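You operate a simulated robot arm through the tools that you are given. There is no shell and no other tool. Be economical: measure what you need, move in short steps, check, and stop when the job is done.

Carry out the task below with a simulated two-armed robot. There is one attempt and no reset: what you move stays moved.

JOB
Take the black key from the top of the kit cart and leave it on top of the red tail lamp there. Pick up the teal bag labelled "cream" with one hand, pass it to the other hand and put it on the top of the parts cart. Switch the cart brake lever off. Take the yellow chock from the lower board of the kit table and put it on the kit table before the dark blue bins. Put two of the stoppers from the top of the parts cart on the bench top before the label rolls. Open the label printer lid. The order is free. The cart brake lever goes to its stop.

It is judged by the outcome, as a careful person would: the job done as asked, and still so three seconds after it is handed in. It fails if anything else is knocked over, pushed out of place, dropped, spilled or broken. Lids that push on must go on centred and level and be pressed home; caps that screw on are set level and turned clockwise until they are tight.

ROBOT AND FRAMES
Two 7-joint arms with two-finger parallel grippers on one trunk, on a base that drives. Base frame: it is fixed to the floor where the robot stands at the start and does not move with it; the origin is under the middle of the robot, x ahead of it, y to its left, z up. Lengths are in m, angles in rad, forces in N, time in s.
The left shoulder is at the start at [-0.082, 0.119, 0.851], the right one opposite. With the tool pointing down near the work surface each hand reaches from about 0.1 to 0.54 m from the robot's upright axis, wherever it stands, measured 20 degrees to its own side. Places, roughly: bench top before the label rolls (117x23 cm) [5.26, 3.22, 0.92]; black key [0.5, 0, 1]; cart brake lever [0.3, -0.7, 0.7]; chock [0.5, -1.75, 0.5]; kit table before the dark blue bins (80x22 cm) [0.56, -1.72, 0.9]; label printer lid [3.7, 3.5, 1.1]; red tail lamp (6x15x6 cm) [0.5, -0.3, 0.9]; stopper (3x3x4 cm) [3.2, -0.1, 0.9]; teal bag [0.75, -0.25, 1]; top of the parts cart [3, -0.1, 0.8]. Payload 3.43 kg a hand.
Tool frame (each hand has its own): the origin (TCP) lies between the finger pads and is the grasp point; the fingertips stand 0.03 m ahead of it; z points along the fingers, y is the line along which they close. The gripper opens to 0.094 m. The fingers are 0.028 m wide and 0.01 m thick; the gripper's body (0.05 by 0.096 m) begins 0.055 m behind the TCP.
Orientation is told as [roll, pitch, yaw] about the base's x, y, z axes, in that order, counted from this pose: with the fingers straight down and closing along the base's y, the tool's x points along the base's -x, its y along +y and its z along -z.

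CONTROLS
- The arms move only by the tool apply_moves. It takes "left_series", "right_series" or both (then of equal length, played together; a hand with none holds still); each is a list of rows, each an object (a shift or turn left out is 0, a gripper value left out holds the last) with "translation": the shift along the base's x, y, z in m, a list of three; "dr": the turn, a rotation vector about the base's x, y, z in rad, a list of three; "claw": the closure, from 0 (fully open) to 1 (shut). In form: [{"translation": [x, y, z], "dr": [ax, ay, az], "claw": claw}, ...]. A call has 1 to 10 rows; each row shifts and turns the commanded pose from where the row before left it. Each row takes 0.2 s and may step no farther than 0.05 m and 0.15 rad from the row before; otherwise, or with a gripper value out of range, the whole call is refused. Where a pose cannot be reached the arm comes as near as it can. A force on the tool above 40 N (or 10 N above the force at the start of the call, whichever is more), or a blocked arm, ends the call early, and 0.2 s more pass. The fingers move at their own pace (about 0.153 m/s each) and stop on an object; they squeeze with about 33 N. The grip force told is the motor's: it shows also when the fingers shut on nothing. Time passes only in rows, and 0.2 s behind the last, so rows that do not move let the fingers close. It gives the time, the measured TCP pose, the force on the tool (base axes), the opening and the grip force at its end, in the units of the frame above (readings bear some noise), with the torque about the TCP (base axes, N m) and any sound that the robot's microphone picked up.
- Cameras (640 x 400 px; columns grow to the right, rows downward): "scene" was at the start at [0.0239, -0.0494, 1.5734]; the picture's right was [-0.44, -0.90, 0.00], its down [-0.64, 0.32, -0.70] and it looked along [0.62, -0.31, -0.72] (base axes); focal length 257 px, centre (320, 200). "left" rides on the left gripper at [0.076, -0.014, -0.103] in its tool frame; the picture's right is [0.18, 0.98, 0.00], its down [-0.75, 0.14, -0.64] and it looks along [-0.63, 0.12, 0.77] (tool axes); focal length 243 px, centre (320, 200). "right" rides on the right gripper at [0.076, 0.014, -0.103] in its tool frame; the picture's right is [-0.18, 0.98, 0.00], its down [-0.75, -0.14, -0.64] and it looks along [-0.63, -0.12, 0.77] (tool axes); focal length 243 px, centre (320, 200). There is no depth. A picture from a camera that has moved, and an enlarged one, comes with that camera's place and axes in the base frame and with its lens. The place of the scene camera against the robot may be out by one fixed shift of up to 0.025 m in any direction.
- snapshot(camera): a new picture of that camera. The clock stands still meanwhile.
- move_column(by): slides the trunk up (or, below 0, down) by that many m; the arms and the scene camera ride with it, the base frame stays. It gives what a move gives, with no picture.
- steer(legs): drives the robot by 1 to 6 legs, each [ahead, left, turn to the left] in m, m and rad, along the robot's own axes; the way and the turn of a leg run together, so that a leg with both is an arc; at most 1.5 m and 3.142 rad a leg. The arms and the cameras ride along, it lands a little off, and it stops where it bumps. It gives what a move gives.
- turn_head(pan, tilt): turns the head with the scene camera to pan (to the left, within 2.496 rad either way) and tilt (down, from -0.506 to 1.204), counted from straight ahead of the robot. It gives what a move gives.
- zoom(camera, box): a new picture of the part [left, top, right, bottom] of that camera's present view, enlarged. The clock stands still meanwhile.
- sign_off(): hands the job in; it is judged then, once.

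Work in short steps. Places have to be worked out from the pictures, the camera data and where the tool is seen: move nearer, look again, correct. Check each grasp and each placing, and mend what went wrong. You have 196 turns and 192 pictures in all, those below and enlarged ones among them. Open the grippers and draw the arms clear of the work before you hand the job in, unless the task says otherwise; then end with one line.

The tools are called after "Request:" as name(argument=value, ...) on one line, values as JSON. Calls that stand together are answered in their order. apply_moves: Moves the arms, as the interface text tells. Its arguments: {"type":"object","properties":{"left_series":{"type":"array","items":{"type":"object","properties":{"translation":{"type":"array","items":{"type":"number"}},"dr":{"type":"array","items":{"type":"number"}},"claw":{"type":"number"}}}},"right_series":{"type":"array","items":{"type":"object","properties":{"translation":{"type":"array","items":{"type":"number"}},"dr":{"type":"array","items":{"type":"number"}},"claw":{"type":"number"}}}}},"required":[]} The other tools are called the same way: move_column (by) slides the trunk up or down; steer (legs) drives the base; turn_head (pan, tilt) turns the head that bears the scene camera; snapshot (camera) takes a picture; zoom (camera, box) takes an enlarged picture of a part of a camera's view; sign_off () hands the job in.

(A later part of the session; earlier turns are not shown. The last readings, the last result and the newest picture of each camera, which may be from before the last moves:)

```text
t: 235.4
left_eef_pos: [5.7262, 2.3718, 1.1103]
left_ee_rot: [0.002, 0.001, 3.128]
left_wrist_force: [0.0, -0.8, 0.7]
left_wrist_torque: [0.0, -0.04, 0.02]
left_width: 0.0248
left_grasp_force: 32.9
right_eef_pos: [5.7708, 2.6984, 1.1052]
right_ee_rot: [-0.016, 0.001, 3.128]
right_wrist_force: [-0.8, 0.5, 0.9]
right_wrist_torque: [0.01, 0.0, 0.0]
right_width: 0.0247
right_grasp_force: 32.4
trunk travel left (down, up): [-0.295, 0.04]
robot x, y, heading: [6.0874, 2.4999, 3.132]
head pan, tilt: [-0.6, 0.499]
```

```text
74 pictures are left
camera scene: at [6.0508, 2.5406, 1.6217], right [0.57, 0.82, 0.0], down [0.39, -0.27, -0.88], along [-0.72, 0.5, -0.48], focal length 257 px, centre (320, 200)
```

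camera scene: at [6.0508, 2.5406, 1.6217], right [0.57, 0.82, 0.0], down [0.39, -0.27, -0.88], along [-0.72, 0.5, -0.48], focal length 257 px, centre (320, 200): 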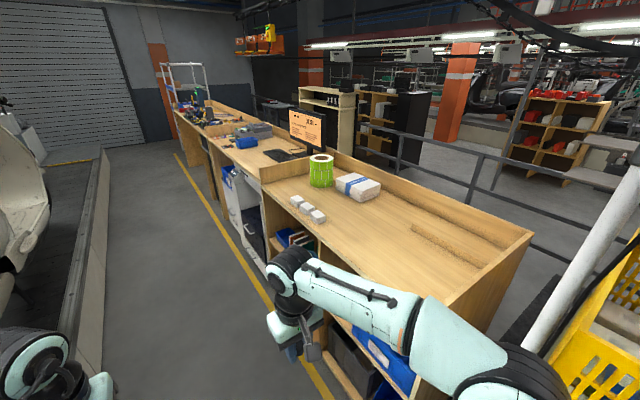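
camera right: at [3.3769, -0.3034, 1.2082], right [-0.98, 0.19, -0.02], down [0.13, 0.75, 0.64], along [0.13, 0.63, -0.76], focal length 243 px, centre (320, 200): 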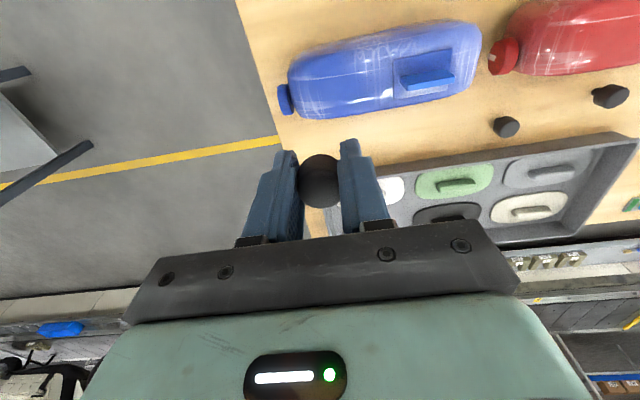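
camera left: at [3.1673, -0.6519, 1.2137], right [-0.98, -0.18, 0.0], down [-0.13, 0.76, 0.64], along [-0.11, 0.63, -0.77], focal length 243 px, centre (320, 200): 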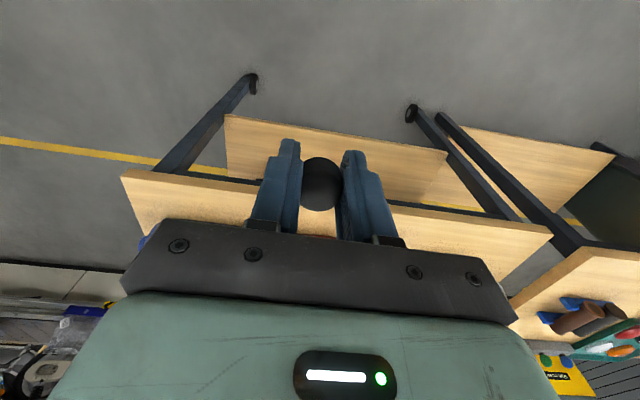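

Request:
zoom(camera="scene", box=[200, 90, 440, 250])

Request:
zoom(camera="scene", box=[160, 60, 330, 180])

```text
2.50 times, centred on (320, 170) of scene
camera zoom: at [6.0508, 2.5406, 1.6217], right [0.57, 0.82, 0.0], down [0.39, -0.27, -0.88], along [-0.72, 0.5, -0.48], focal length 643 px, centre (320, 275)
```

zoom: 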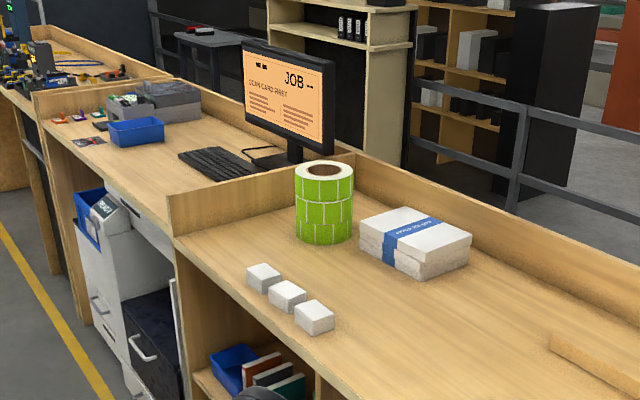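

```text
3.33 times, centred on (245, 120) of scene
camera zoom: at [6.0508, 2.5406, 1.6217], right [0.57, 0.82, 0.0], down [0.39, -0.27, -0.88], along [-0.72, 0.5, -0.48], focal length 857 px, centre (570, 467)
```

zoom: 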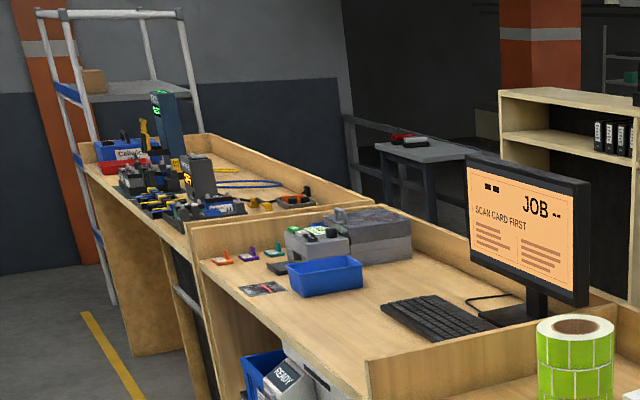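

The green rolls are the label rolls at about (4.85, 3.39). Bench front edge y ≈ 3.08, with free top around (5.35, 3.2). I drive there and face the bench.

Request:
steer(legs=[[0.73, 0, 0], [0, 0, -1.56], [0.2, 0, 0]])

Request:
turn_head(pan=0.0, tilt=0.8)

Request:
snapshot(camera="scene")

Request:
snapshot(camera="right")

```text
t: 244.3
left_eef_pos: [5.1925, 3.0621, 1.11]
left_ee_rot: [0.002, 0.002, 1.598]
left_wrist_force: [-0.5, 0.2, -0.5]
left_wrist_torque: [0.0, 0.0, 0.02]
left_width: 0.0249
left_grasp_force: 32.9
right_eef_pos: [5.5203, 3.0285, 1.1055]
right_ee_rot: [-0.016, 0.001, 1.599]
right_wrist_force: [0.0, -0.5, 0.3]
right_wrist_torque: [-0.06, -0.03, -0.02]
right_width: 0.0245
right_grasp_force: 32.9
trunk travel left (down, up): [-0.295, 0.04]
robot x, y, heading: [5.3387, 2.7067, 1.602]
head pan, tilt: [-0.6, 0.499]
```

```text
t: 245.3
left_eef_pos: [5.1922, 3.0623, 1.1094]
left_ee_rot: [0.002, 0.001, 1.598]
left_wrist_force: [0.0, 0.0, -0.3]
left_wrist_torque: [0.0, 0.03, -0.02]
left_width: 0.0249
left_grasp_force: 32.9
right_eef_pos: [5.5208, 3.0291, 1.1064]
right_ee_rot: [-0.017, -0.002, 1.599]
right_wrist_force: [-0.3, 0.6, 0.4]
right_wrist_torque: [-0.01, 0.0, 0.0]
right_width: 0.0247
right_grasp_force: 32.3
trunk travel left (down, up): [-0.295, 0.04]
robot x, y, heading: [5.3379, 2.7072, 1.599]
head pan, tilt: [0.0, 0.799]
```

```text
71 pictures are left
camera scene: at [5.3326, 2.7299, 1.5957], right [1.0, 0.03, 0.0], down [0.02, -0.72, -0.7], along [-0.02, 0.7, -0.72], focal length 257 px, centre (320, 200)
```

scene: 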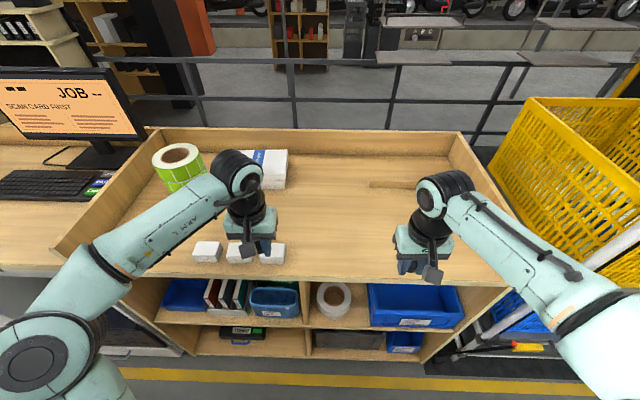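

```text
70 pictures are left
camera right: at [5.5061, 2.9526, 1.2089], right [-0.99, 0.16, -0.02], down [0.11, 0.76, 0.64], along [0.11, 0.64, -0.76], focal length 243 px, centre (320, 200)
```

right: 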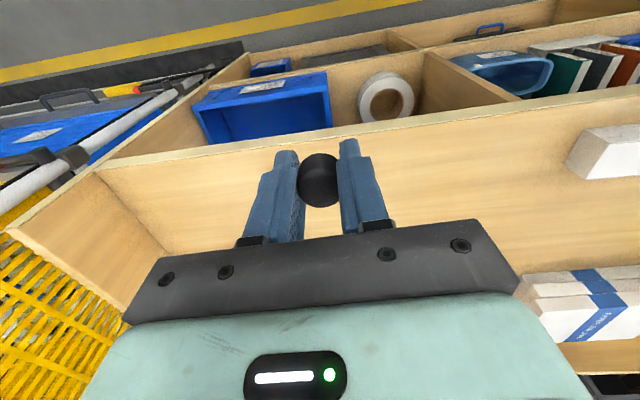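

I bring both stoppers over the bench: left to (5.30, 3.21), right to (5.48, 3.21), lowering to z 1.0.

Request:
apply_moves(left_series=[{"translation": [0.022, 0.03, -0.01]}, {"translation": [0.022, 0.03, -0.02]}, {"translation": [0.022, 0.03, -0.02]}, {"translation": [0.022, 0.03, -0.02]}, {"translation": [0.02, 0.03, -0.02]}, {"translation": [0, 0, -0.02]}, {}], right_series=[{"translation": [-0.01, 0.035, -0.01]}, {"translation": [-0.01, 0.035, -0.02]}, {"translation": [-0.01, 0.035, -0.02]}, {"translation": [-0.01, 0.035, -0.02]}, {"translation": [0, 0.035, -0.02]}, {"translation": [0, 0.005, -0.016]}, {}])

Request:
snapshot(camera="left")

Request:
snapshot(camera="right")

```text
t: 246.9
left_eef_pos: [5.3011, 3.2118, 0.9996]
left_ee_rot: [0.002, 0.002, 1.597]
left_wrist_force: [-0.2, -0.6, -0.9]
left_wrist_torque: [0.02, 0.03, 0.0]
left_width: 0.0247
left_grasp_force: 32.7
right_eef_pos: [5.4815, 3.2083, 1.0003]
right_ee_rot: [-0.014, -0.004, 1.6]
right_wrist_force: [0.3, -0.2, -0.4]
right_wrist_torque: [0.01, 0.04, -0.04]
right_width: 0.0248
right_grasp_force: 33.2
trunk travel left (down, up): [-0.295, 0.04]
robot x, y, heading: [5.3394, 2.7081, 1.606]
head pan, tilt: [0.0, 0.799]
```

```text
69 pictures are left
camera left: at [5.3169, 3.1358, 1.1032], right [-0.98, -0.21, 0.0], down [-0.16, 0.75, 0.64], along [-0.14, 0.63, -0.77], focal length 243 px, centre (320, 200)
```

left: 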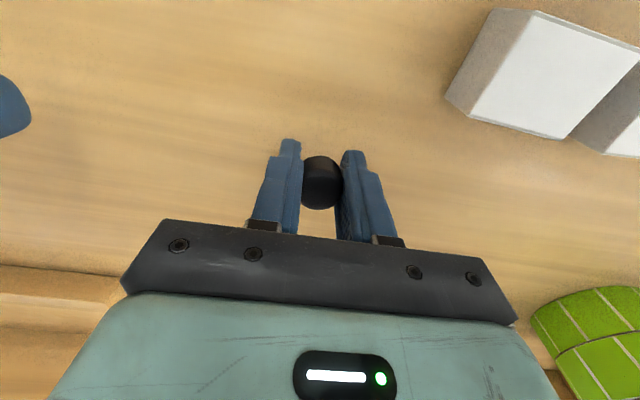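

```text
68 pictures are left
camera right: at [5.4665, 3.1318, 1.1031], right [-0.99, 0.16, -0.01], down [0.11, 0.76, 0.64], along [0.11, 0.64, -0.76], focal length 243 px, centre (320, 200)
```

right: 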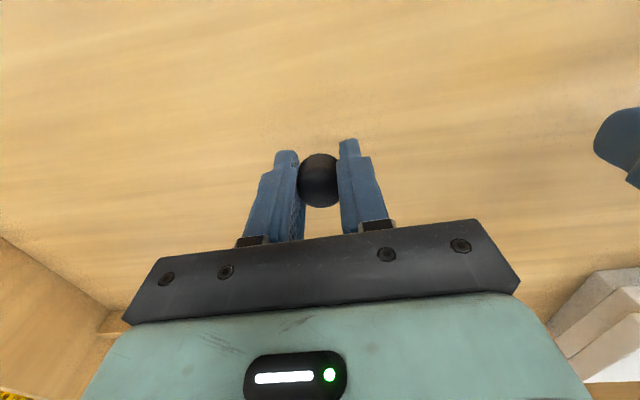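

Both are over clear bench. I lower the left one first, in small steps until contact.

Request:
apply_moves(left_series=[{"translation": [0, 0, -0.025]}, {"translation": [0, 0, -0.01]}, {"translation": [0, 0, -0.004]}, {}, {"translation": [0, 0, -0.004]}, {}, {"translation": [0, 0, -0.004]}, {}])

```text
t: 248.4
left_eef_pos: [5.3006, 3.2122, 0.9629]
left_ee_rot: [-0.004, -0.009, 1.599]
left_wrist_force: [-2.0, -3.5, 13.3]
left_wrist_torque: [-0.11, 0.07, -0.02]
left_width: 0.0247
left_grasp_force: 33.5
right_eef_pos: [5.48, 3.2064, 1.0009]
right_ee_rot: [-0.016, -0.001, 1.6]
right_wrist_force: [0.0, 0.3, -0.4]
right_wrist_torque: [-0.03, -0.01, -0.01]
right_width: 0.0248
right_grasp_force: 33.3
trunk travel left (down, up): [-0.295, 0.04]
robot x, y, heading: [5.3381, 2.7081, 1.604]
head pan, tilt: [0.0, 0.799]
stopped in row 7 (left hand): the force on the tool passed its limit at 43 N (the readings are from after the stop); the commanded pose is now the measured one
```

Contact at z 0.963. I open the left slightly and lift, while lowering the right to 0.966.

Request:
apply_moves(left_series=[{"claw": 0.65}, {"claw": 0.5}, {}, {"translation": [0, 0, 0.02]}, {"translation": [0, 0, 0.04]}, {"translation": [0, 0, 0.04]}], right_series=[{"translation": [0, 0, -0.02]}, {"translation": [0, 0, -0.012]}, {"translation": [0, 0, -0.003]}, {}, {"translation": [0, 0, -0.002]}, {}])

Request:
snapshot(camera="left")

```text
t: 249.8
left_eef_pos: [5.2989, 3.2075, 1.0599]
left_ee_rot: [-0.003, -0.008, 1.598]
left_wrist_force: [-0.2, -0.3, 0.1]
left_wrist_torque: [0.01, 0.01, -0.02]
left_width: 0.0471
left_grasp_force: 0.0
left hand out of reach, approached as far as the arm can: row 6
right_eef_pos: [5.4806, 3.2063, 0.9655]
right_ee_rot: [-0.015, -0.002, 1.6]
right_wrist_force: [2.0, -0.8, 2.5]
right_wrist_torque: [0.01, -0.05, -0.02]
right_width: 0.0247
right_grasp_force: 33.4
trunk travel left (down, up): [-0.295, 0.04]
robot x, y, heading: [5.3394, 2.7056, 1.603]
head pan, tilt: [0.0, 0.799]
```

```text
67 pictures are left
camera left: at [5.3158, 3.1311, 1.1636], right [-0.98, -0.21, 0.0], down [-0.16, 0.74, 0.65], along [-0.13, 0.63, -0.76], focal length 243 px, centre (320, 200)
```

left: 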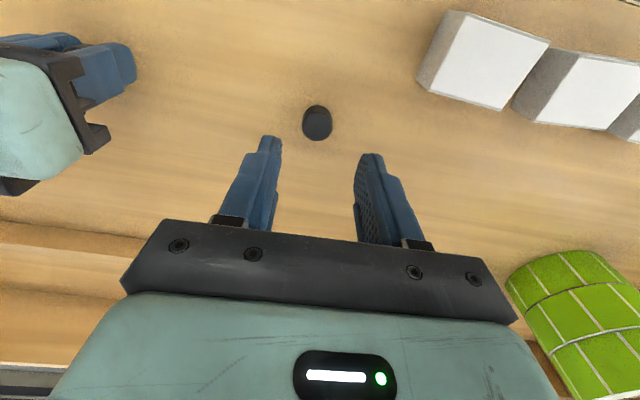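

The left stopper stands upright. The right one is just touching (2.5 N): 1.5 mm more, then release and lift.

Request:
apply_moves(right_series=[{"translation": [0, 0, -0.0015]}, {}, {"claw": 0.65}, {"claw": 0.5}, {}, {"translation": [0, 0, 0.02]}, {"translation": [0, 0, 0.035]}, {"translation": [0, -0.02, 0.03]}, {"translation": [0, -0.04, 0.02]}, {"translation": [0, -0.04, 0.01]}], left_series=[{}, {}, {}, {}, {}, {"translation": [0, -0.03, 0]}, {"translation": [0, -0.03, 0.01]}, {"translation": [0, -0.03, 0.02]}, {"translation": [0, -0.04, 0.02]}, {"translation": [0, -0.04, 0.01]}])

Request:
snapshot(camera="right")

Request:
snapshot(camera="scene")

```text
t: 252.0
left_eef_pos: [5.2992, 3.036, 1.1178]
left_ee_rot: [-0.003, -0.009, 1.599]
left_wrist_force: [0.2, -0.5, 0.0]
left_wrist_torque: [0.05, -0.01, -0.01]
left_width: 0.0473
left_grasp_force: 0.1
right_eef_pos: [5.4798, 3.1064, 1.0768]
right_ee_rot: [-0.016, -0.004, 1.598]
right_wrist_force: [0.0, -0.3, 1.2]
right_wrist_torque: [0.0, -0.03, -0.01]
right_width: 0.0473
right_grasp_force: 0.0
trunk travel left (down, up): [-0.295, 0.04]
robot x, y, heading: [5.3389, 2.7047, 1.599]
head pan, tilt: [0.0, 0.799]
```

```text
66 pictures are left
camera right: at [5.4656, 3.0293, 1.1805], right [-0.99, 0.16, -0.01], down [0.11, 0.76, 0.65], along [0.11, 0.64, -0.76], focal length 243 px, centre (320, 200)
```

right: 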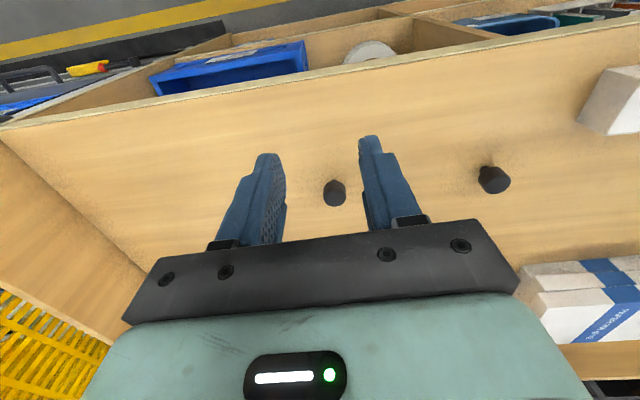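

```text
65 pictures are left
camera scene: at [5.3326, 2.7276, 1.5957], right [1.0, 0.03, 0.0], down [0.02, -0.72, -0.7], along [-0.02, 0.7, -0.72], focal length 257 px, centre (320, 200)
```

scene: 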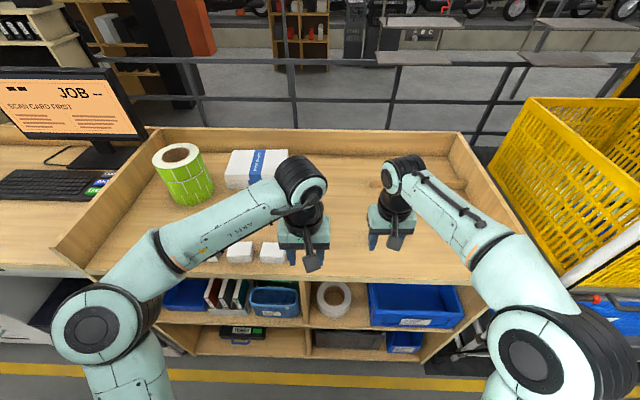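

Both stoppers stand on the bench. Next the label printer near (3.8, 3.4): I back off a little and strafe 1.4 m left.

Request:
steer(legs=[[-0.17, 0, -0.03], [0, 1.4, 0]])

Request:
turn_head(pan=0.1, tilt=0.6)

Request:
snapshot(camera="scene")

```text
t: 265.7
left_eef_pos: [3.8982, 2.8748, 1.1171]
left_ee_rot: [-0.003, -0.006, 1.555]
left_wrist_force: [-0.2, -0.2, 0.0]
left_wrist_torque: [0.01, 0.0, -0.02]
left_width: 0.047
left_grasp_force: 0.1
right_eef_pos: [4.0827, 2.9358, 1.0764]
right_ee_rot: [-0.015, -0.001, 1.554]
right_wrist_force: [0.2, 0.5, -0.2]
right_wrist_torque: [0.02, 0.01, -0.01]
right_width: 0.0469
right_grasp_force: 0.0
trunk travel left (down, up): [-0.295, 0.04]
robot x, y, heading: [3.9252, 2.542, 1.559]
head pan, tilt: [0.0, 0.799]
```

```text
t: 266.4
left_eef_pos: [3.898, 2.8753, 1.1171]
left_ee_rot: [-0.002, -0.006, 1.557]
left_wrist_force: [-0.3, 0.7, 0.2]
left_wrist_torque: [0.02, -0.04, 0.03]
left_width: 0.0469
left_grasp_force: 0.0
right_eef_pos: [4.0833, 2.9352, 1.0768]
right_ee_rot: [-0.018, -0.002, 1.555]
right_wrist_force: [-1.0, -0.1, 0.9]
right_wrist_torque: [-0.02, 0.02, 0.02]
right_width: 0.0468
right_grasp_force: 0.0
trunk travel left (down, up): [-0.295, 0.04]
robot x, y, heading: [3.9199, 2.5381, 1.559]
head pan, tilt: [0.099, 0.6]
```

```text
64 pictures are left
camera scene: at [3.9104, 2.5718, 1.6125], right [1.0, 0.09, 0.0], down [0.05, -0.56, -0.82], along [-0.07, 0.82, -0.57], focal length 257 px, centre (320, 200)
```

scene: 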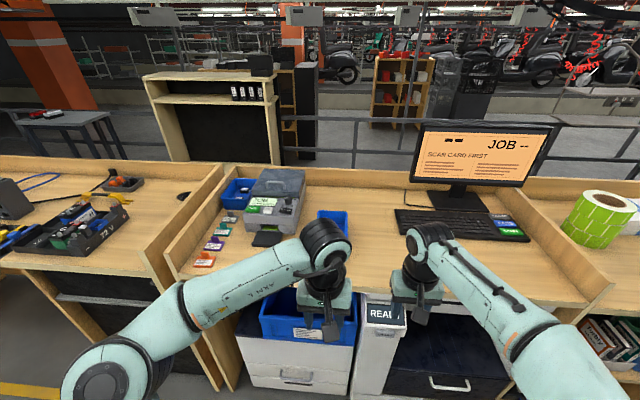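

Request:
zoom(camera="scene", box=[180, 150, 360, 270])

```text
3.33 times, centred on (270, 210) of scene
camera zoom: at [3.9104, 2.5718, 1.6125], right [1.0, 0.09, 0.0], down [0.05, -0.56, -0.82], along [-0.07, 0.82, -0.57], focal length 857 px, centre (487, 167)
```

zoom: 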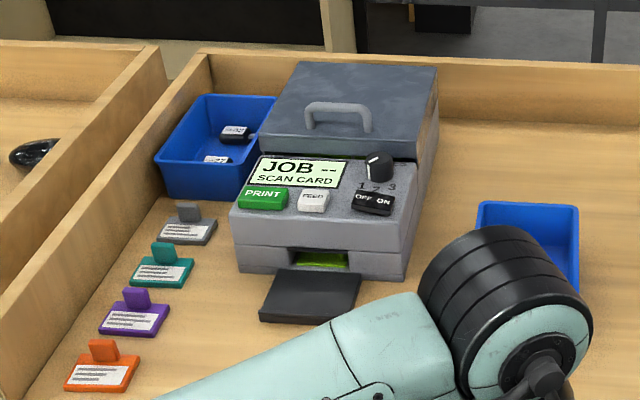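

The printer lid has an arch handle (bar along x) near (3.66, 3.43), hinge at its back (y ≈ 3.60). I plan to hook the left fingers around the bar, so I turn the left hand 90° about z and raise it.

Request:
apply_moves(left_series=[{"dr": [0, 0, 0.15], "translation": [-0.01, 0.01, 0.02], "claw": 0.3}, {"dr": [0, 0, 0.15], "translation": [-0.01, 0.01, 0.02]}, {"dr": [0, 0, 0.15], "translation": [-0.01, 0.01, 0.02]}, {"dr": [0, 0, 0.15], "translation": [-0.01, 0.01, 0.02]}, {"dr": [0, 0, 0.15], "translation": [-0.01, 0.01, 0.02]}, {"dr": [0, 0, 0.15], "translation": [-0.01, 0.01, 0.02]}, {"dr": [0, 0, 0.15], "translation": [-0.01, 0, 0.01]}, {"dr": [0, 0, 0.15], "translation": [-0.01, 0, 0]}, {"dr": [0, 0, 0.15], "translation": [-0.01, 0, 0]}, {"dr": [0, 0, 0.15], "translation": [-0.01, 0, 0]}])

Request:
snapshot(camera="left")

Request:
snapshot(camera="scene")

```text
t: 268.6
left_eef_pos: [3.7973, 2.9297, 1.2363]
left_ee_rot: [-0.004, -0.007, 3.057]
left_wrist_force: [0.6, 0.0, -0.4]
left_wrist_torque: [0.02, -0.02, 0.0]
left_width: 0.0659
left_grasp_force: 0.1
left hand out of reach, approached as far as the arm can: row 6, 7
right_eef_pos: [4.0825, 2.9359, 1.078]
right_ee_rot: [-0.016, -0.002, 1.555]
right_wrist_force: [-0.1, 0.6, 0.0]
right_wrist_torque: [0.0, 0.01, 0.0]
right_width: 0.0471
right_grasp_force: 0.1
trunk travel left (down, up): [-0.295, 0.04]
robot x, y, heading: [3.9222, 2.5364, 1.558]
head pan, tilt: [0.099, 0.6]
```

```text
62 pictures are left
camera left: at [3.875, 2.9367, 1.3402], right [0.1, -0.99, 0.0], down [-0.76, -0.08, 0.65], along [-0.64, -0.06, -0.76], focal length 243 px, centre (320, 200)
```

left: 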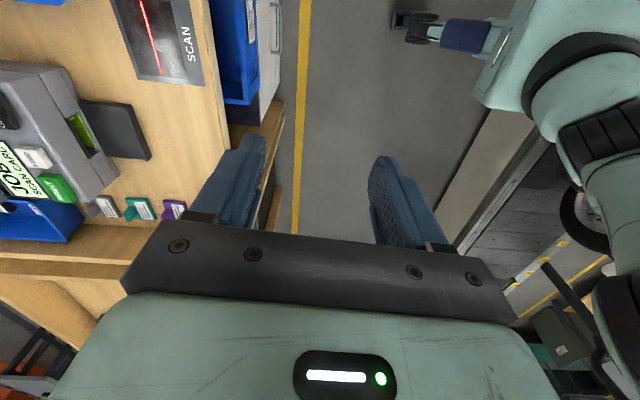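

```text
61 pictures are left
camera scene: at [3.9098, 2.5719, 1.6126], right [1.0, 0.09, 0.0], down [0.05, -0.56, -0.82], along [-0.07, 0.82, -0.57], focal length 257 px, centre (320, 200)
```

scene: 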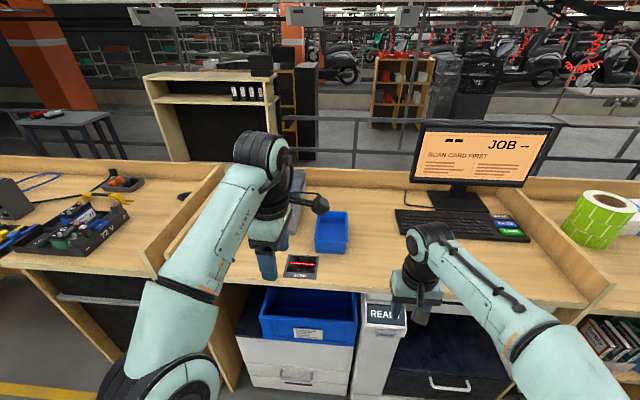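

The yaw is reachable. I drive ahead 0.24 m and 6 cm left, bringing the hand near the printer at z 1.236.

Request:
steer(legs=[[0.24, 0.06, 0.012]])

Request:
snapshot(camera="left")

Request:
snapshot(camera="scene")

```text
t: 270.4
left_eef_pos: [3.735, 3.1682, 1.2352]
left_ee_rot: [-0.002, -0.007, 3.063]
left_wrist_force: [0.2, -0.1, -0.8]
left_wrist_torque: [-0.02, 0.02, 0.02]
left_width: 0.0658
left_grasp_force: 0.1
right_eef_pos: [4.0196, 3.1777, 1.0783]
right_ee_rot: [-0.016, -0.002, 1.564]
right_wrist_force: [-0.2, 0.0, 0.1]
right_wrist_torque: [-0.02, -0.02, -0.01]
right_width: 0.0468
right_grasp_force: 0.1
trunk travel left (down, up): [-0.295, 0.04]
robot x, y, heading: [3.8624, 2.7809, 1.572]
head pan, tilt: [0.099, 0.6]
```

```text
60 pictures are left
camera left: at [3.8134, 3.1754, 1.34], right [0.11, -0.99, 0.0], down [-0.76, -0.09, 0.65], along [-0.64, -0.07, -0.76], focal length 243 px, centre (320, 200)
```

left: 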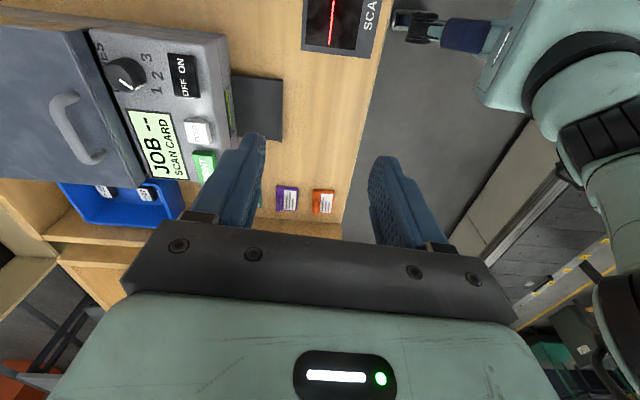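

```text
59 pictures are left
camera scene: at [3.8517, 2.8115, 1.6125], right [1.0, 0.1, 0.0], down [0.06, -0.56, -0.83], along [-0.08, 0.82, -0.56], focal length 257 px, centre (320, 200)
```

scene: 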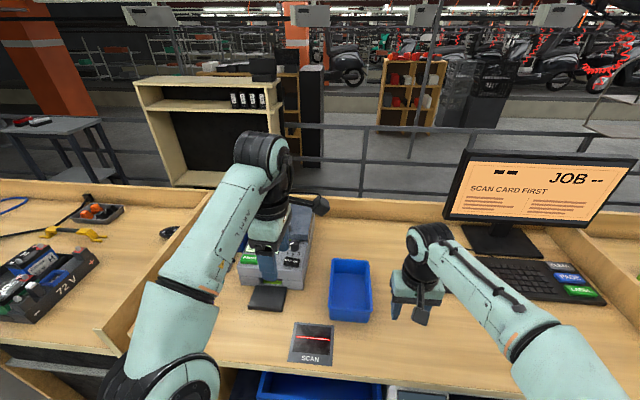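

The bar is at about (3.67, 3.43, 1.085). I now tilt the left hand forward by about 1.05 rad while staying before the printer.

Request:
apply_moves(left_series=[{"dr": [0.15, 0, 0], "translation": [-0.01, 0, 0]}, {"dr": [0.15, 0, 0], "translation": [-0.01, 0, 0]}, {"dr": [0.15, 0, 0], "translation": [-0.01, 0.01, 0]}, {"dr": [0.15, 0, 0], "translation": [-0.01, 0.01, 0]}, {"dr": [0.15, 0, 0], "translation": [-0.01, 0.02, -0.01]}, {"dr": [0.15, 0, 0], "translation": [-0.01, 0.02, -0.01]}, {"dr": [0.15, 0, 0], "translation": [-0.01, 0.02, -0.02]}, {}])

Request:
snapshot(camera="left")

Request:
snapshot(camera="scene")

```text
t: 272.2
left_eef_pos: [3.6675, 3.2457, 1.1968]
left_ee_rot: [-1.053, -0.071, 3.109]
left_wrist_force: [-0.1, -0.3, 0.1]
left_wrist_torque: [0.01, -0.03, -0.01]
left_width: 0.0656
left_grasp_force: 0.1
right_eef_pos: [4.0204, 3.1774, 1.0767]
right_ee_rot: [-0.015, -0.002, 1.565]
right_wrist_force: [-0.2, 0.6, 0.1]
right_wrist_torque: [0.03, -0.01, 0.01]
right_width: 0.0472
right_grasp_force: 0.1
trunk travel left (down, up): [-0.295, 0.04]
robot x, y, heading: [3.8656, 2.7811, 1.57]
head pan, tilt: [0.099, 0.6]
```

```text
58 pictures are left
camera left: at [3.7444, 3.1612, 1.256], right [0.11, -0.49, -0.86], down [-0.76, -0.6, 0.25], along [-0.64, 0.63, -0.44], focal length 243 px, centre (320, 200)
```

left: 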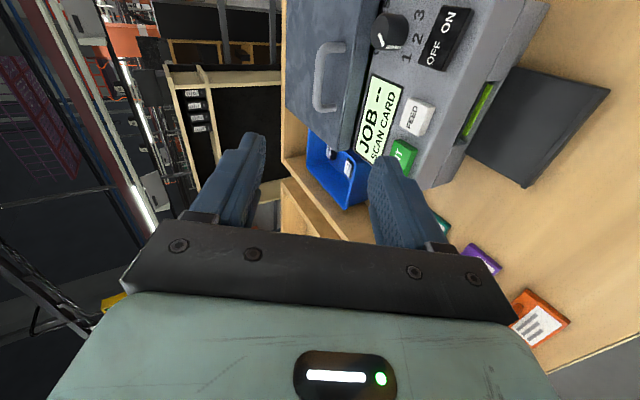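

```text
57 pictures are left
camera scene: at [3.852, 2.8111, 1.6126], right [1.0, 0.1, 0.0], down [0.06, -0.56, -0.83], along [-0.08, 0.82, -0.56], focal length 257 px, centre (320, 200)
```

scene: 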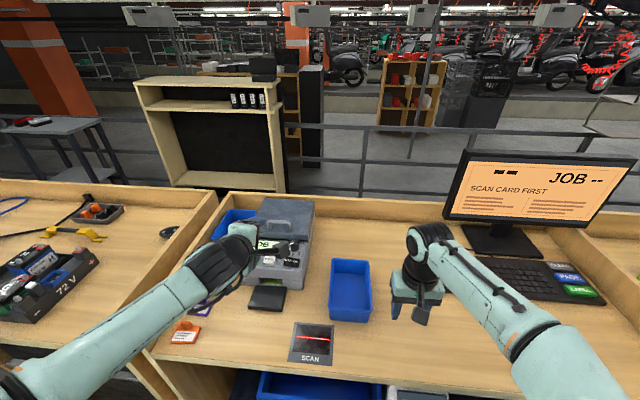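

Request:
zoom(camera="left", box=[270, 0, 430, 140])

Request:
zoom(camera="scene", box=[210, 180, 350, 300])

```text
2.86 times, centred on (350, 70) of left
camera zoom: at [3.7444, 3.1612, 1.256], right [0.11, -0.49, -0.86], down [-0.76, -0.6, 0.25], along [-0.64, 0.63, -0.44], focal length 693 px, centre (234, 571)
```

zoom: 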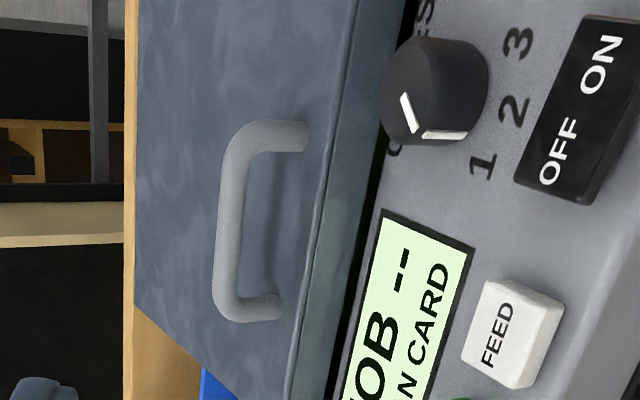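

```text
3.33 times, centred on (280, 240) of scene
camera zoom: at [3.852, 2.8111, 1.6126], right [1.0, 0.1, 0.0], down [0.06, -0.56, -0.83], along [-0.08, 0.82, -0.56], focal length 857 px, centre (453, 67)
```

zoom: 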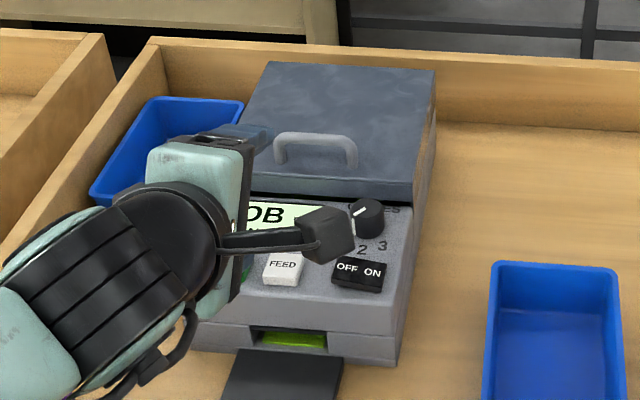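

The bar centre resolves to (3.668, 3.441, 1.085), about 3 cm above the lid. I tilt a bit more, narrow the fingers to 3 cm, and stage just before the bar.

Request:
apply_moves(left_series=[{"dr": [0.075, 0, 0], "translation": [-0.002, 0.03, -0.02], "claw": 0.68}, {"dr": [0.075, 0, 0], "translation": [-0.002, 0.035, -0.02]}, {"translation": [-0.001, 0.035, -0.02]}, {"translation": [0, 0.025, -0.015]}, {}])

Request:
snapshot(camera="left")

Request:
zoom(camera="scene", box=[210, 180, 350, 300])

```text
t: 273.4
left_eef_pos: [3.6626, 3.3715, 1.123]
left_ee_rot: [-1.201, -0.073, 3.12]
left_wrist_force: [0.0, -0.2, 0.4]
left_wrist_torque: [0.02, -0.01, -0.01]
left_width: 0.03
left_grasp_force: 0.0
right_eef_pos: [4.0206, 3.1769, 1.0785]
right_ee_rot: [-0.015, -0.002, 1.565]
right_wrist_force: [0.7, 0.2, -0.4]
right_wrist_torque: [0.01, -0.02, 0.0]
right_width: 0.0471
right_grasp_force: 0.0
trunk travel left (down, up): [-0.295, 0.04]
robot x, y, heading: [3.8691, 2.7825, 1.57]
head pan, tilt: [0.099, 0.6]
```

```text
54 pictures are left
camera left: at [3.7401, 3.2795, 1.169], right [0.11, -0.36, -0.93], down [-0.76, -0.63, 0.15], along [-0.64, 0.69, -0.34], focal length 243 px, centre (320, 200)
```

left: 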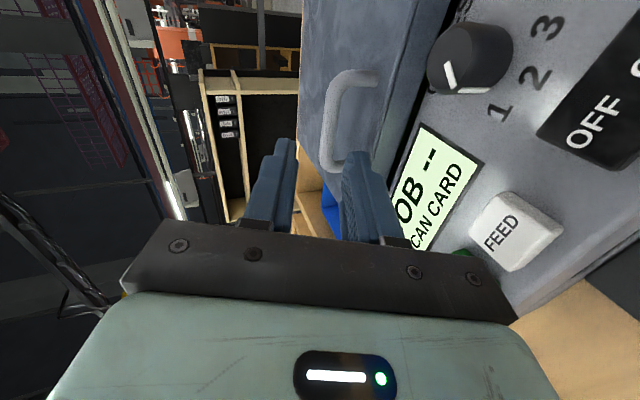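

```text
3.33 times, centred on (280, 240) of scene
camera zoom: at [3.8517, 2.8108, 1.6126], right [1.0, 0.1, 0.0], down [0.06, -0.56, -0.83], along [-0.08, 0.82, -0.56], focal length 857 px, centre (453, 67)
```

zoom: 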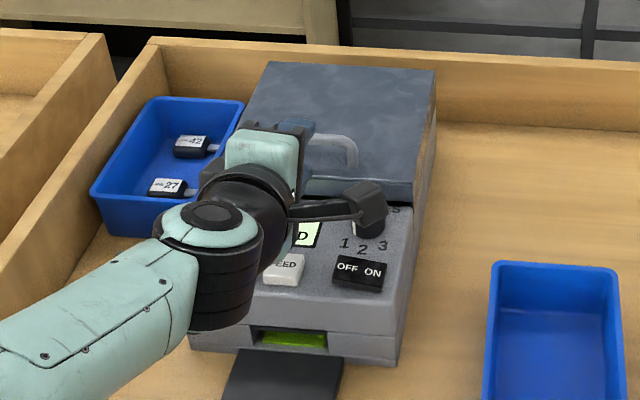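

Bar relative to the hand checks out (7.8 cm ahead, 9 mm below the mid-line). I insert along the finger line in small rows.

Request:
apply_moves(left_series=[{"translation": [0.001, 0.015, -0.0075]}, {"translation": [0.001, 0.015, -0.0065]}, {"translation": [0.001, 0.015, -0.0065]}, {}])

Request:
snapshot(camera="left")

```text
t: 274.4
left_eef_pos: [3.6654, 3.4156, 1.1012]
left_ee_rot: [-1.201, -0.076, 3.122]
left_wrist_force: [0.0, -0.5, 0.1]
left_wrist_torque: [0.01, -0.03, 0.0]
left_width: 0.03
left_grasp_force: 0.1
right_eef_pos: [4.0211, 3.1768, 1.0775]
right_ee_rot: [-0.017, -0.002, 1.564]
right_wrist_force: [-0.6, 0.3, -0.5]
right_wrist_torque: [0.01, 0.0, -0.01]
right_width: 0.0468
right_grasp_force: 0.0
trunk travel left (down, up): [-0.295, 0.04]
robot x, y, heading: [3.8681, 2.7834, 1.57]
head pan, tilt: [0.099, 0.6]
```

```text
52 pictures are left
camera left: at [3.7424, 3.3233, 1.1475], right [0.11, -0.36, -0.93], down [-0.76, -0.63, 0.16], along [-0.64, 0.69, -0.34], focal length 243 px, centre (320, 200)
```

left: 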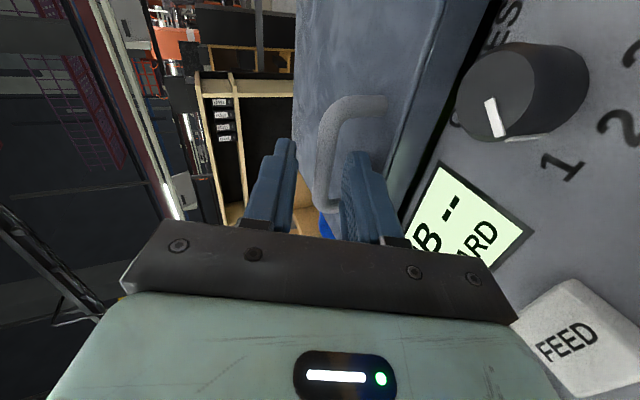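

The bar lies between the finger lines. I advance the last 17 mm.

Request:
apply_moves(left_series=[{"translation": [0, 0.009, -0.004]}, {"translation": [0, 0.008, -0.0035]}, {}])

Request:
zoom(camera="left", box=[220, 60, 440, 260])

```text
t: 275.2
left_eef_pos: [3.6656, 3.4325, 1.0959]
left_ee_rot: [-1.204, -0.074, 3.12]
left_wrist_force: [-0.8, -3.8, 5.5]
left_wrist_torque: [-0.03, -0.06, -0.03]
left_width: 0.028
left_grasp_force: 0.1
right_eef_pos: [4.0202, 3.1763, 1.0784]
right_ee_rot: [-0.015, -0.002, 1.566]
right_wrist_force: [-0.1, -0.3, -0.5]
right_wrist_torque: [-0.01, 0.0, -0.01]
right_width: 0.0469
right_grasp_force: 0.0
trunk travel left (down, up): [-0.295, 0.04]
robot x, y, heading: [3.8692, 2.7821, 1.57]
head pan, tilt: [0.099, 0.6]
```

```text
2.00 times, centred on (330, 160) of left
camera zoom: at [3.7421, 3.3401, 1.1411], right [0.11, -0.35, -0.93], down [-0.76, -0.63, 0.15], along [-0.64, 0.69, -0.34], focal length 485 px, centre (300, 280)
```

zoom: 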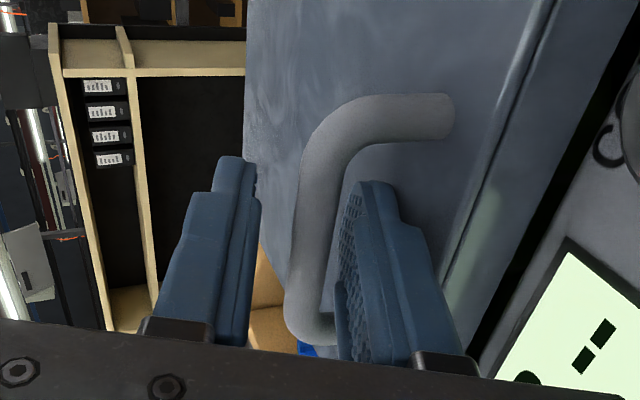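

The lower finger is under the bar. I lift along the lid's arc, a little at first.

Request:
apply_moves(left_series=[{"translation": [0, 0.001, 0.008]}, {"translation": [0, 0.003, 0.015]}, {"translation": [0, 0.004, 0.015]}, {}])

Request:
snapshot(camera="left")

Request:
zoom(camera="scene", box=[210, 180, 350, 300])

```text
t: 276.2
left_eef_pos: [3.6661, 3.4415, 1.1328]
left_ee_rot: [-1.203, -0.073, 3.119]
left_wrist_force: [0.5, -0.5, -0.6]
left_wrist_torque: [0.01, 0.01, 0.0]
left_width: 0.0304
left_grasp_force: 0.0
right_eef_pos: [4.0206, 3.1775, 1.0782]
right_ee_rot: [-0.017, -0.002, 1.565]
right_wrist_force: [0.7, 0.3, 0.2]
right_wrist_torque: [0.01, 0.04, 0.01]
right_width: 0.047
right_grasp_force: 0.1
trunk travel left (down, up): [-0.295, 0.04]
robot x, y, heading: [3.8631, 2.7793, 1.568]
head pan, tilt: [0.099, 0.6]
```

```text
50 pictures are left
camera left: at [3.743, 3.349, 1.178], right [0.11, -0.36, -0.93], down [-0.76, -0.63, 0.15], along [-0.64, 0.69, -0.34], focal length 243 px, centre (320, 200)
```

left: 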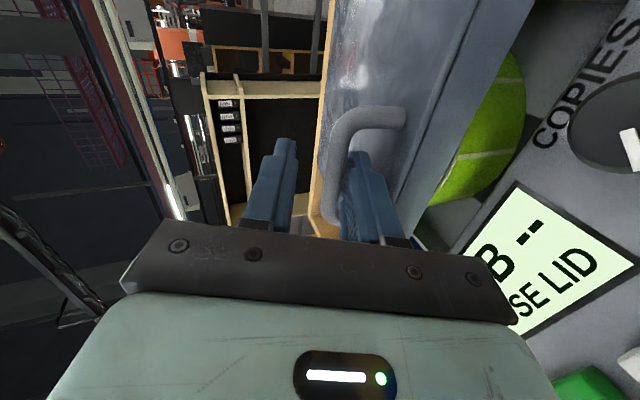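

```text
3.33 times, centred on (280, 240) of scene
camera zoom: at [3.852, 2.8113, 1.6126], right [1.0, 0.1, 0.0], down [0.06, -0.56, -0.83], along [-0.08, 0.82, -0.56], focal length 857 px, centre (453, 67)
```

zoom: 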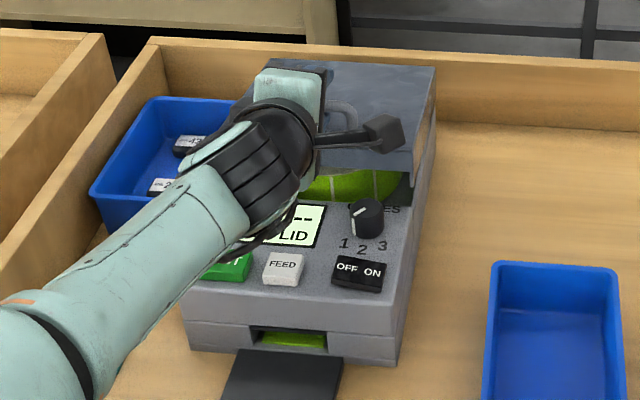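

The lid is rising and the display shows "CLOSE LID". I lift on to about 0.5 rad, then check whether the hinge holds itself.

Request:
apply_moves(left_series=[{"translation": [0, 0.009, 0.016]}, {"translation": [0, 0.01, 0.016]}, {"translation": [0, 0.006, 0.007]}, {}])

Request:
zoom(camera="left", box=[220, 20, 540, 260])

Request:
zoom(camera="scene", box=[210, 180, 350, 300])

```text
t: 277.2
left_eef_pos: [3.6654, 3.4672, 1.1706]
left_ee_rot: [-1.203, -0.073, 3.12]
left_wrist_force: [-0.2, 0.0, 0.2]
left_wrist_torque: [-0.02, -0.02, 0.05]
left_width: 0.0303
left_grasp_force: 0.2
right_eef_pos: [4.0204, 3.1762, 1.0782]
right_ee_rot: [-0.015, -0.001, 1.565]
right_wrist_force: [-0.5, 0.6, 0.5]
right_wrist_torque: [-0.01, 0.02, -0.01]
right_width: 0.0471
right_grasp_force: 0.0
trunk travel left (down, up): [-0.295, 0.04]
robot x, y, heading: [3.866, 2.7813, 1.563]
head pan, tilt: [0.099, 0.6]
```

```text
1.67 times, centred on (380, 140) of left
camera zoom: at [3.742, 3.3753, 1.2162], right [0.11, -0.36, -0.93], down [-0.76, -0.63, 0.15], along [-0.64, 0.69, -0.34], focal length 404 px, centre (220, 300)
```

zoom: 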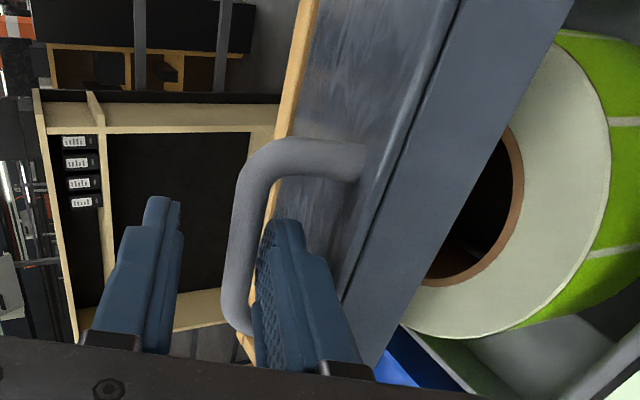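

```text
3.33 times, centred on (280, 240) of scene
camera zoom: at [3.8517, 2.8114, 1.6126], right [1.0, 0.1, 0.0], down [0.06, -0.56, -0.83], along [-0.08, 0.82, -0.56], focal length 857 px, centre (453, 67)
```

zoom: 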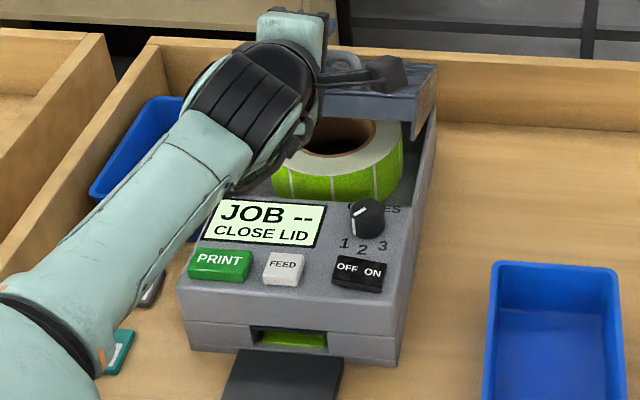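

I test whether the lid holds by lowering the finger 8 mm.

Request:
apply_moves(left_series=[{"translation": [0, -0.003, -0.008]}, {}, {}])

Request:
zoom(camera="left", box=[220, 20, 540, 260])

```text
t: 278.0
left_eef_pos: [3.6646, 3.4641, 1.1634]
left_ee_rot: [-1.202, -0.073, 3.121]
left_wrist_force: [0.5, 0.1, -1.0]
left_wrist_torque: [0.01, 0.01, 0.02]
left_width: 0.0301
left_grasp_force: 0.0
right_eef_pos: [4.0204, 3.1762, 1.0776]
right_ee_rot: [-0.016, -0.001, 1.563]
right_wrist_force: [1.3, 0.7, 0.3]
right_wrist_torque: [-0.02, 0.0, 0.03]
right_width: 0.0469
right_grasp_force: 0.0
trunk travel left (down, up): [-0.295, 0.04]
robot x, y, heading: [3.8686, 2.7815, 1.569]
head pan, tilt: [0.099, 0.6]
```

```text
1.67 times, centred on (380, 140) of left
camera zoom: at [3.7422, 3.3722, 1.2087], right [0.11, -0.36, -0.93], down [-0.76, -0.63, 0.15], along [-0.64, 0.69, -0.34], focal length 404 px, centre (220, 300)
```

zoom: 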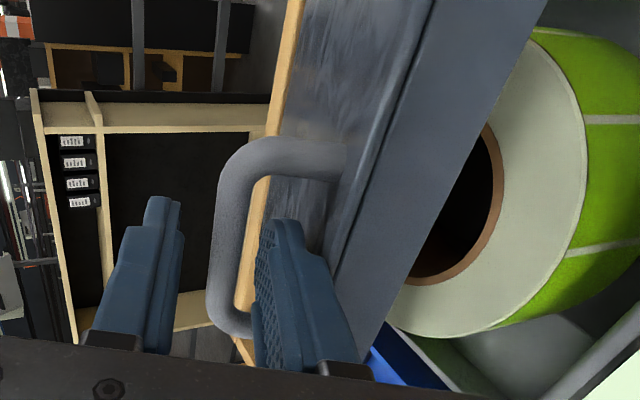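

The lid stays by itself (gap under the bar), so the hinge has friction. I lift a bit more with the handle, then withdraw the fingers.

Request:
apply_moves(left_series=[{"translation": [0, 0.004, 0.01]}, {"translation": [0, 0.009, 0.012]}, {"translation": [0, 0.01, 0.012]}, {}])

Request:
zoom(camera="left", box=[220, 20, 540, 260])

```text
t: 279.0
left_eef_pos: [3.6653, 3.4872, 1.1974]
left_ee_rot: [-1.201, -0.073, 3.12]
left_wrist_force: [0.8, -0.6, -1.1]
left_wrist_torque: [0.0, -0.04, -0.02]
left_width: 0.0305
left_grasp_force: 0.2
right_eef_pos: [4.0196, 3.1772, 1.0771]
right_ee_rot: [-0.015, -0.001, 1.564]
right_wrist_force: [0.0, 0.0, 0.9]
right_wrist_torque: [0.02, 0.0, 0.0]
right_width: 0.0471
right_grasp_force: 0.2
trunk travel left (down, up): [-0.295, 0.04]
robot x, y, heading: [3.8665, 2.7806, 1.568]
head pan, tilt: [0.099, 0.6]
```

```text
1.67 times, centred on (380, 140) of left
camera zoom: at [3.7413, 3.3959, 1.2422], right [0.11, -0.36, -0.93], down [-0.76, -0.63, 0.16], along [-0.64, 0.69, -0.34], focal length 404 px, centre (220, 300)
```

zoom: 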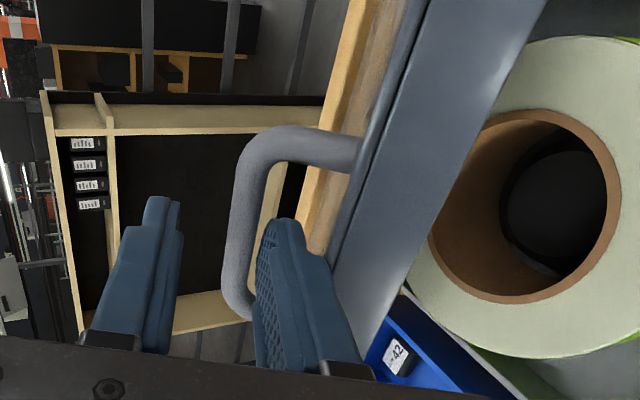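

Lid at about 0.65 rad. I withdraw along the finger line and look.

Request:
apply_moves(left_series=[{"translation": [0, -0.014, 0.0045]}, {"translation": [0, -0.028, 0.011]}, {"translation": [0, -0.035, 0.0136]}, {"translation": [0, -0.04, 0.01]}, {"translation": [0, -0.04, 0]}])

Request:
snapshot(camera="left")

Request:
zoom(camera="scene", box=[210, 160, 370, 300])

```text
t: 280.2
left_eef_pos: [3.6642, 3.3291, 1.2376]
left_ee_rot: [-1.202, -0.073, 3.12]
left_wrist_force: [0.5, 0.8, -0.5]
left_wrist_torque: [0.02, 0.0, 0.02]
left_width: 0.0298
left_grasp_force: 0.1
right_eef_pos: [4.0207, 3.1762, 1.0788]
right_ee_rot: [-0.015, -0.002, 1.566]
right_wrist_force: [-0.1, 0.3, 0.5]
right_wrist_torque: [0.0, 0.01, 0.01]
right_width: 0.0469
right_grasp_force: 0.1
trunk travel left (down, up): [-0.295, 0.04]
robot x, y, heading: [3.8651, 2.7805, 1.566]
head pan, tilt: [0.099, 0.6]
```

```text
44 pictures are left
camera left: at [3.742, 3.2376, 1.2827], right [0.11, -0.36, -0.93], down [-0.76, -0.63, 0.15], along [-0.64, 0.69, -0.34], focal length 243 px, centre (320, 200)
```

left: 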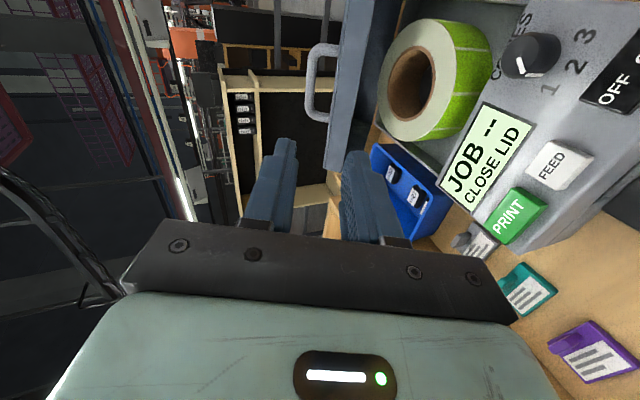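

```text
2.86 times, centred on (290, 230) of scene
camera zoom: at [3.8521, 2.8098, 1.6126], right [1.0, 0.1, 0.0], down [0.05, -0.56, -0.83], along [-0.08, 0.82, -0.56], focal length 735 px, centre (406, 114)
```

zoom: 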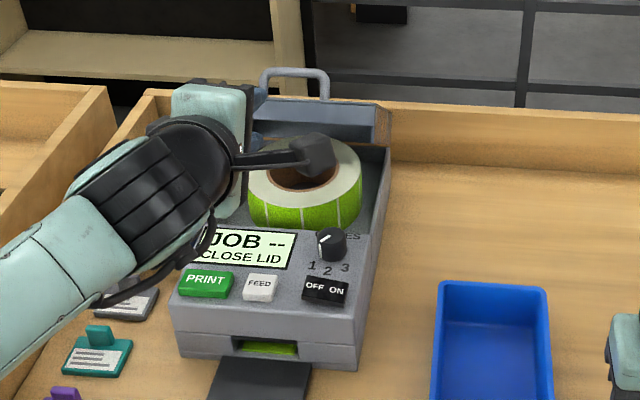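

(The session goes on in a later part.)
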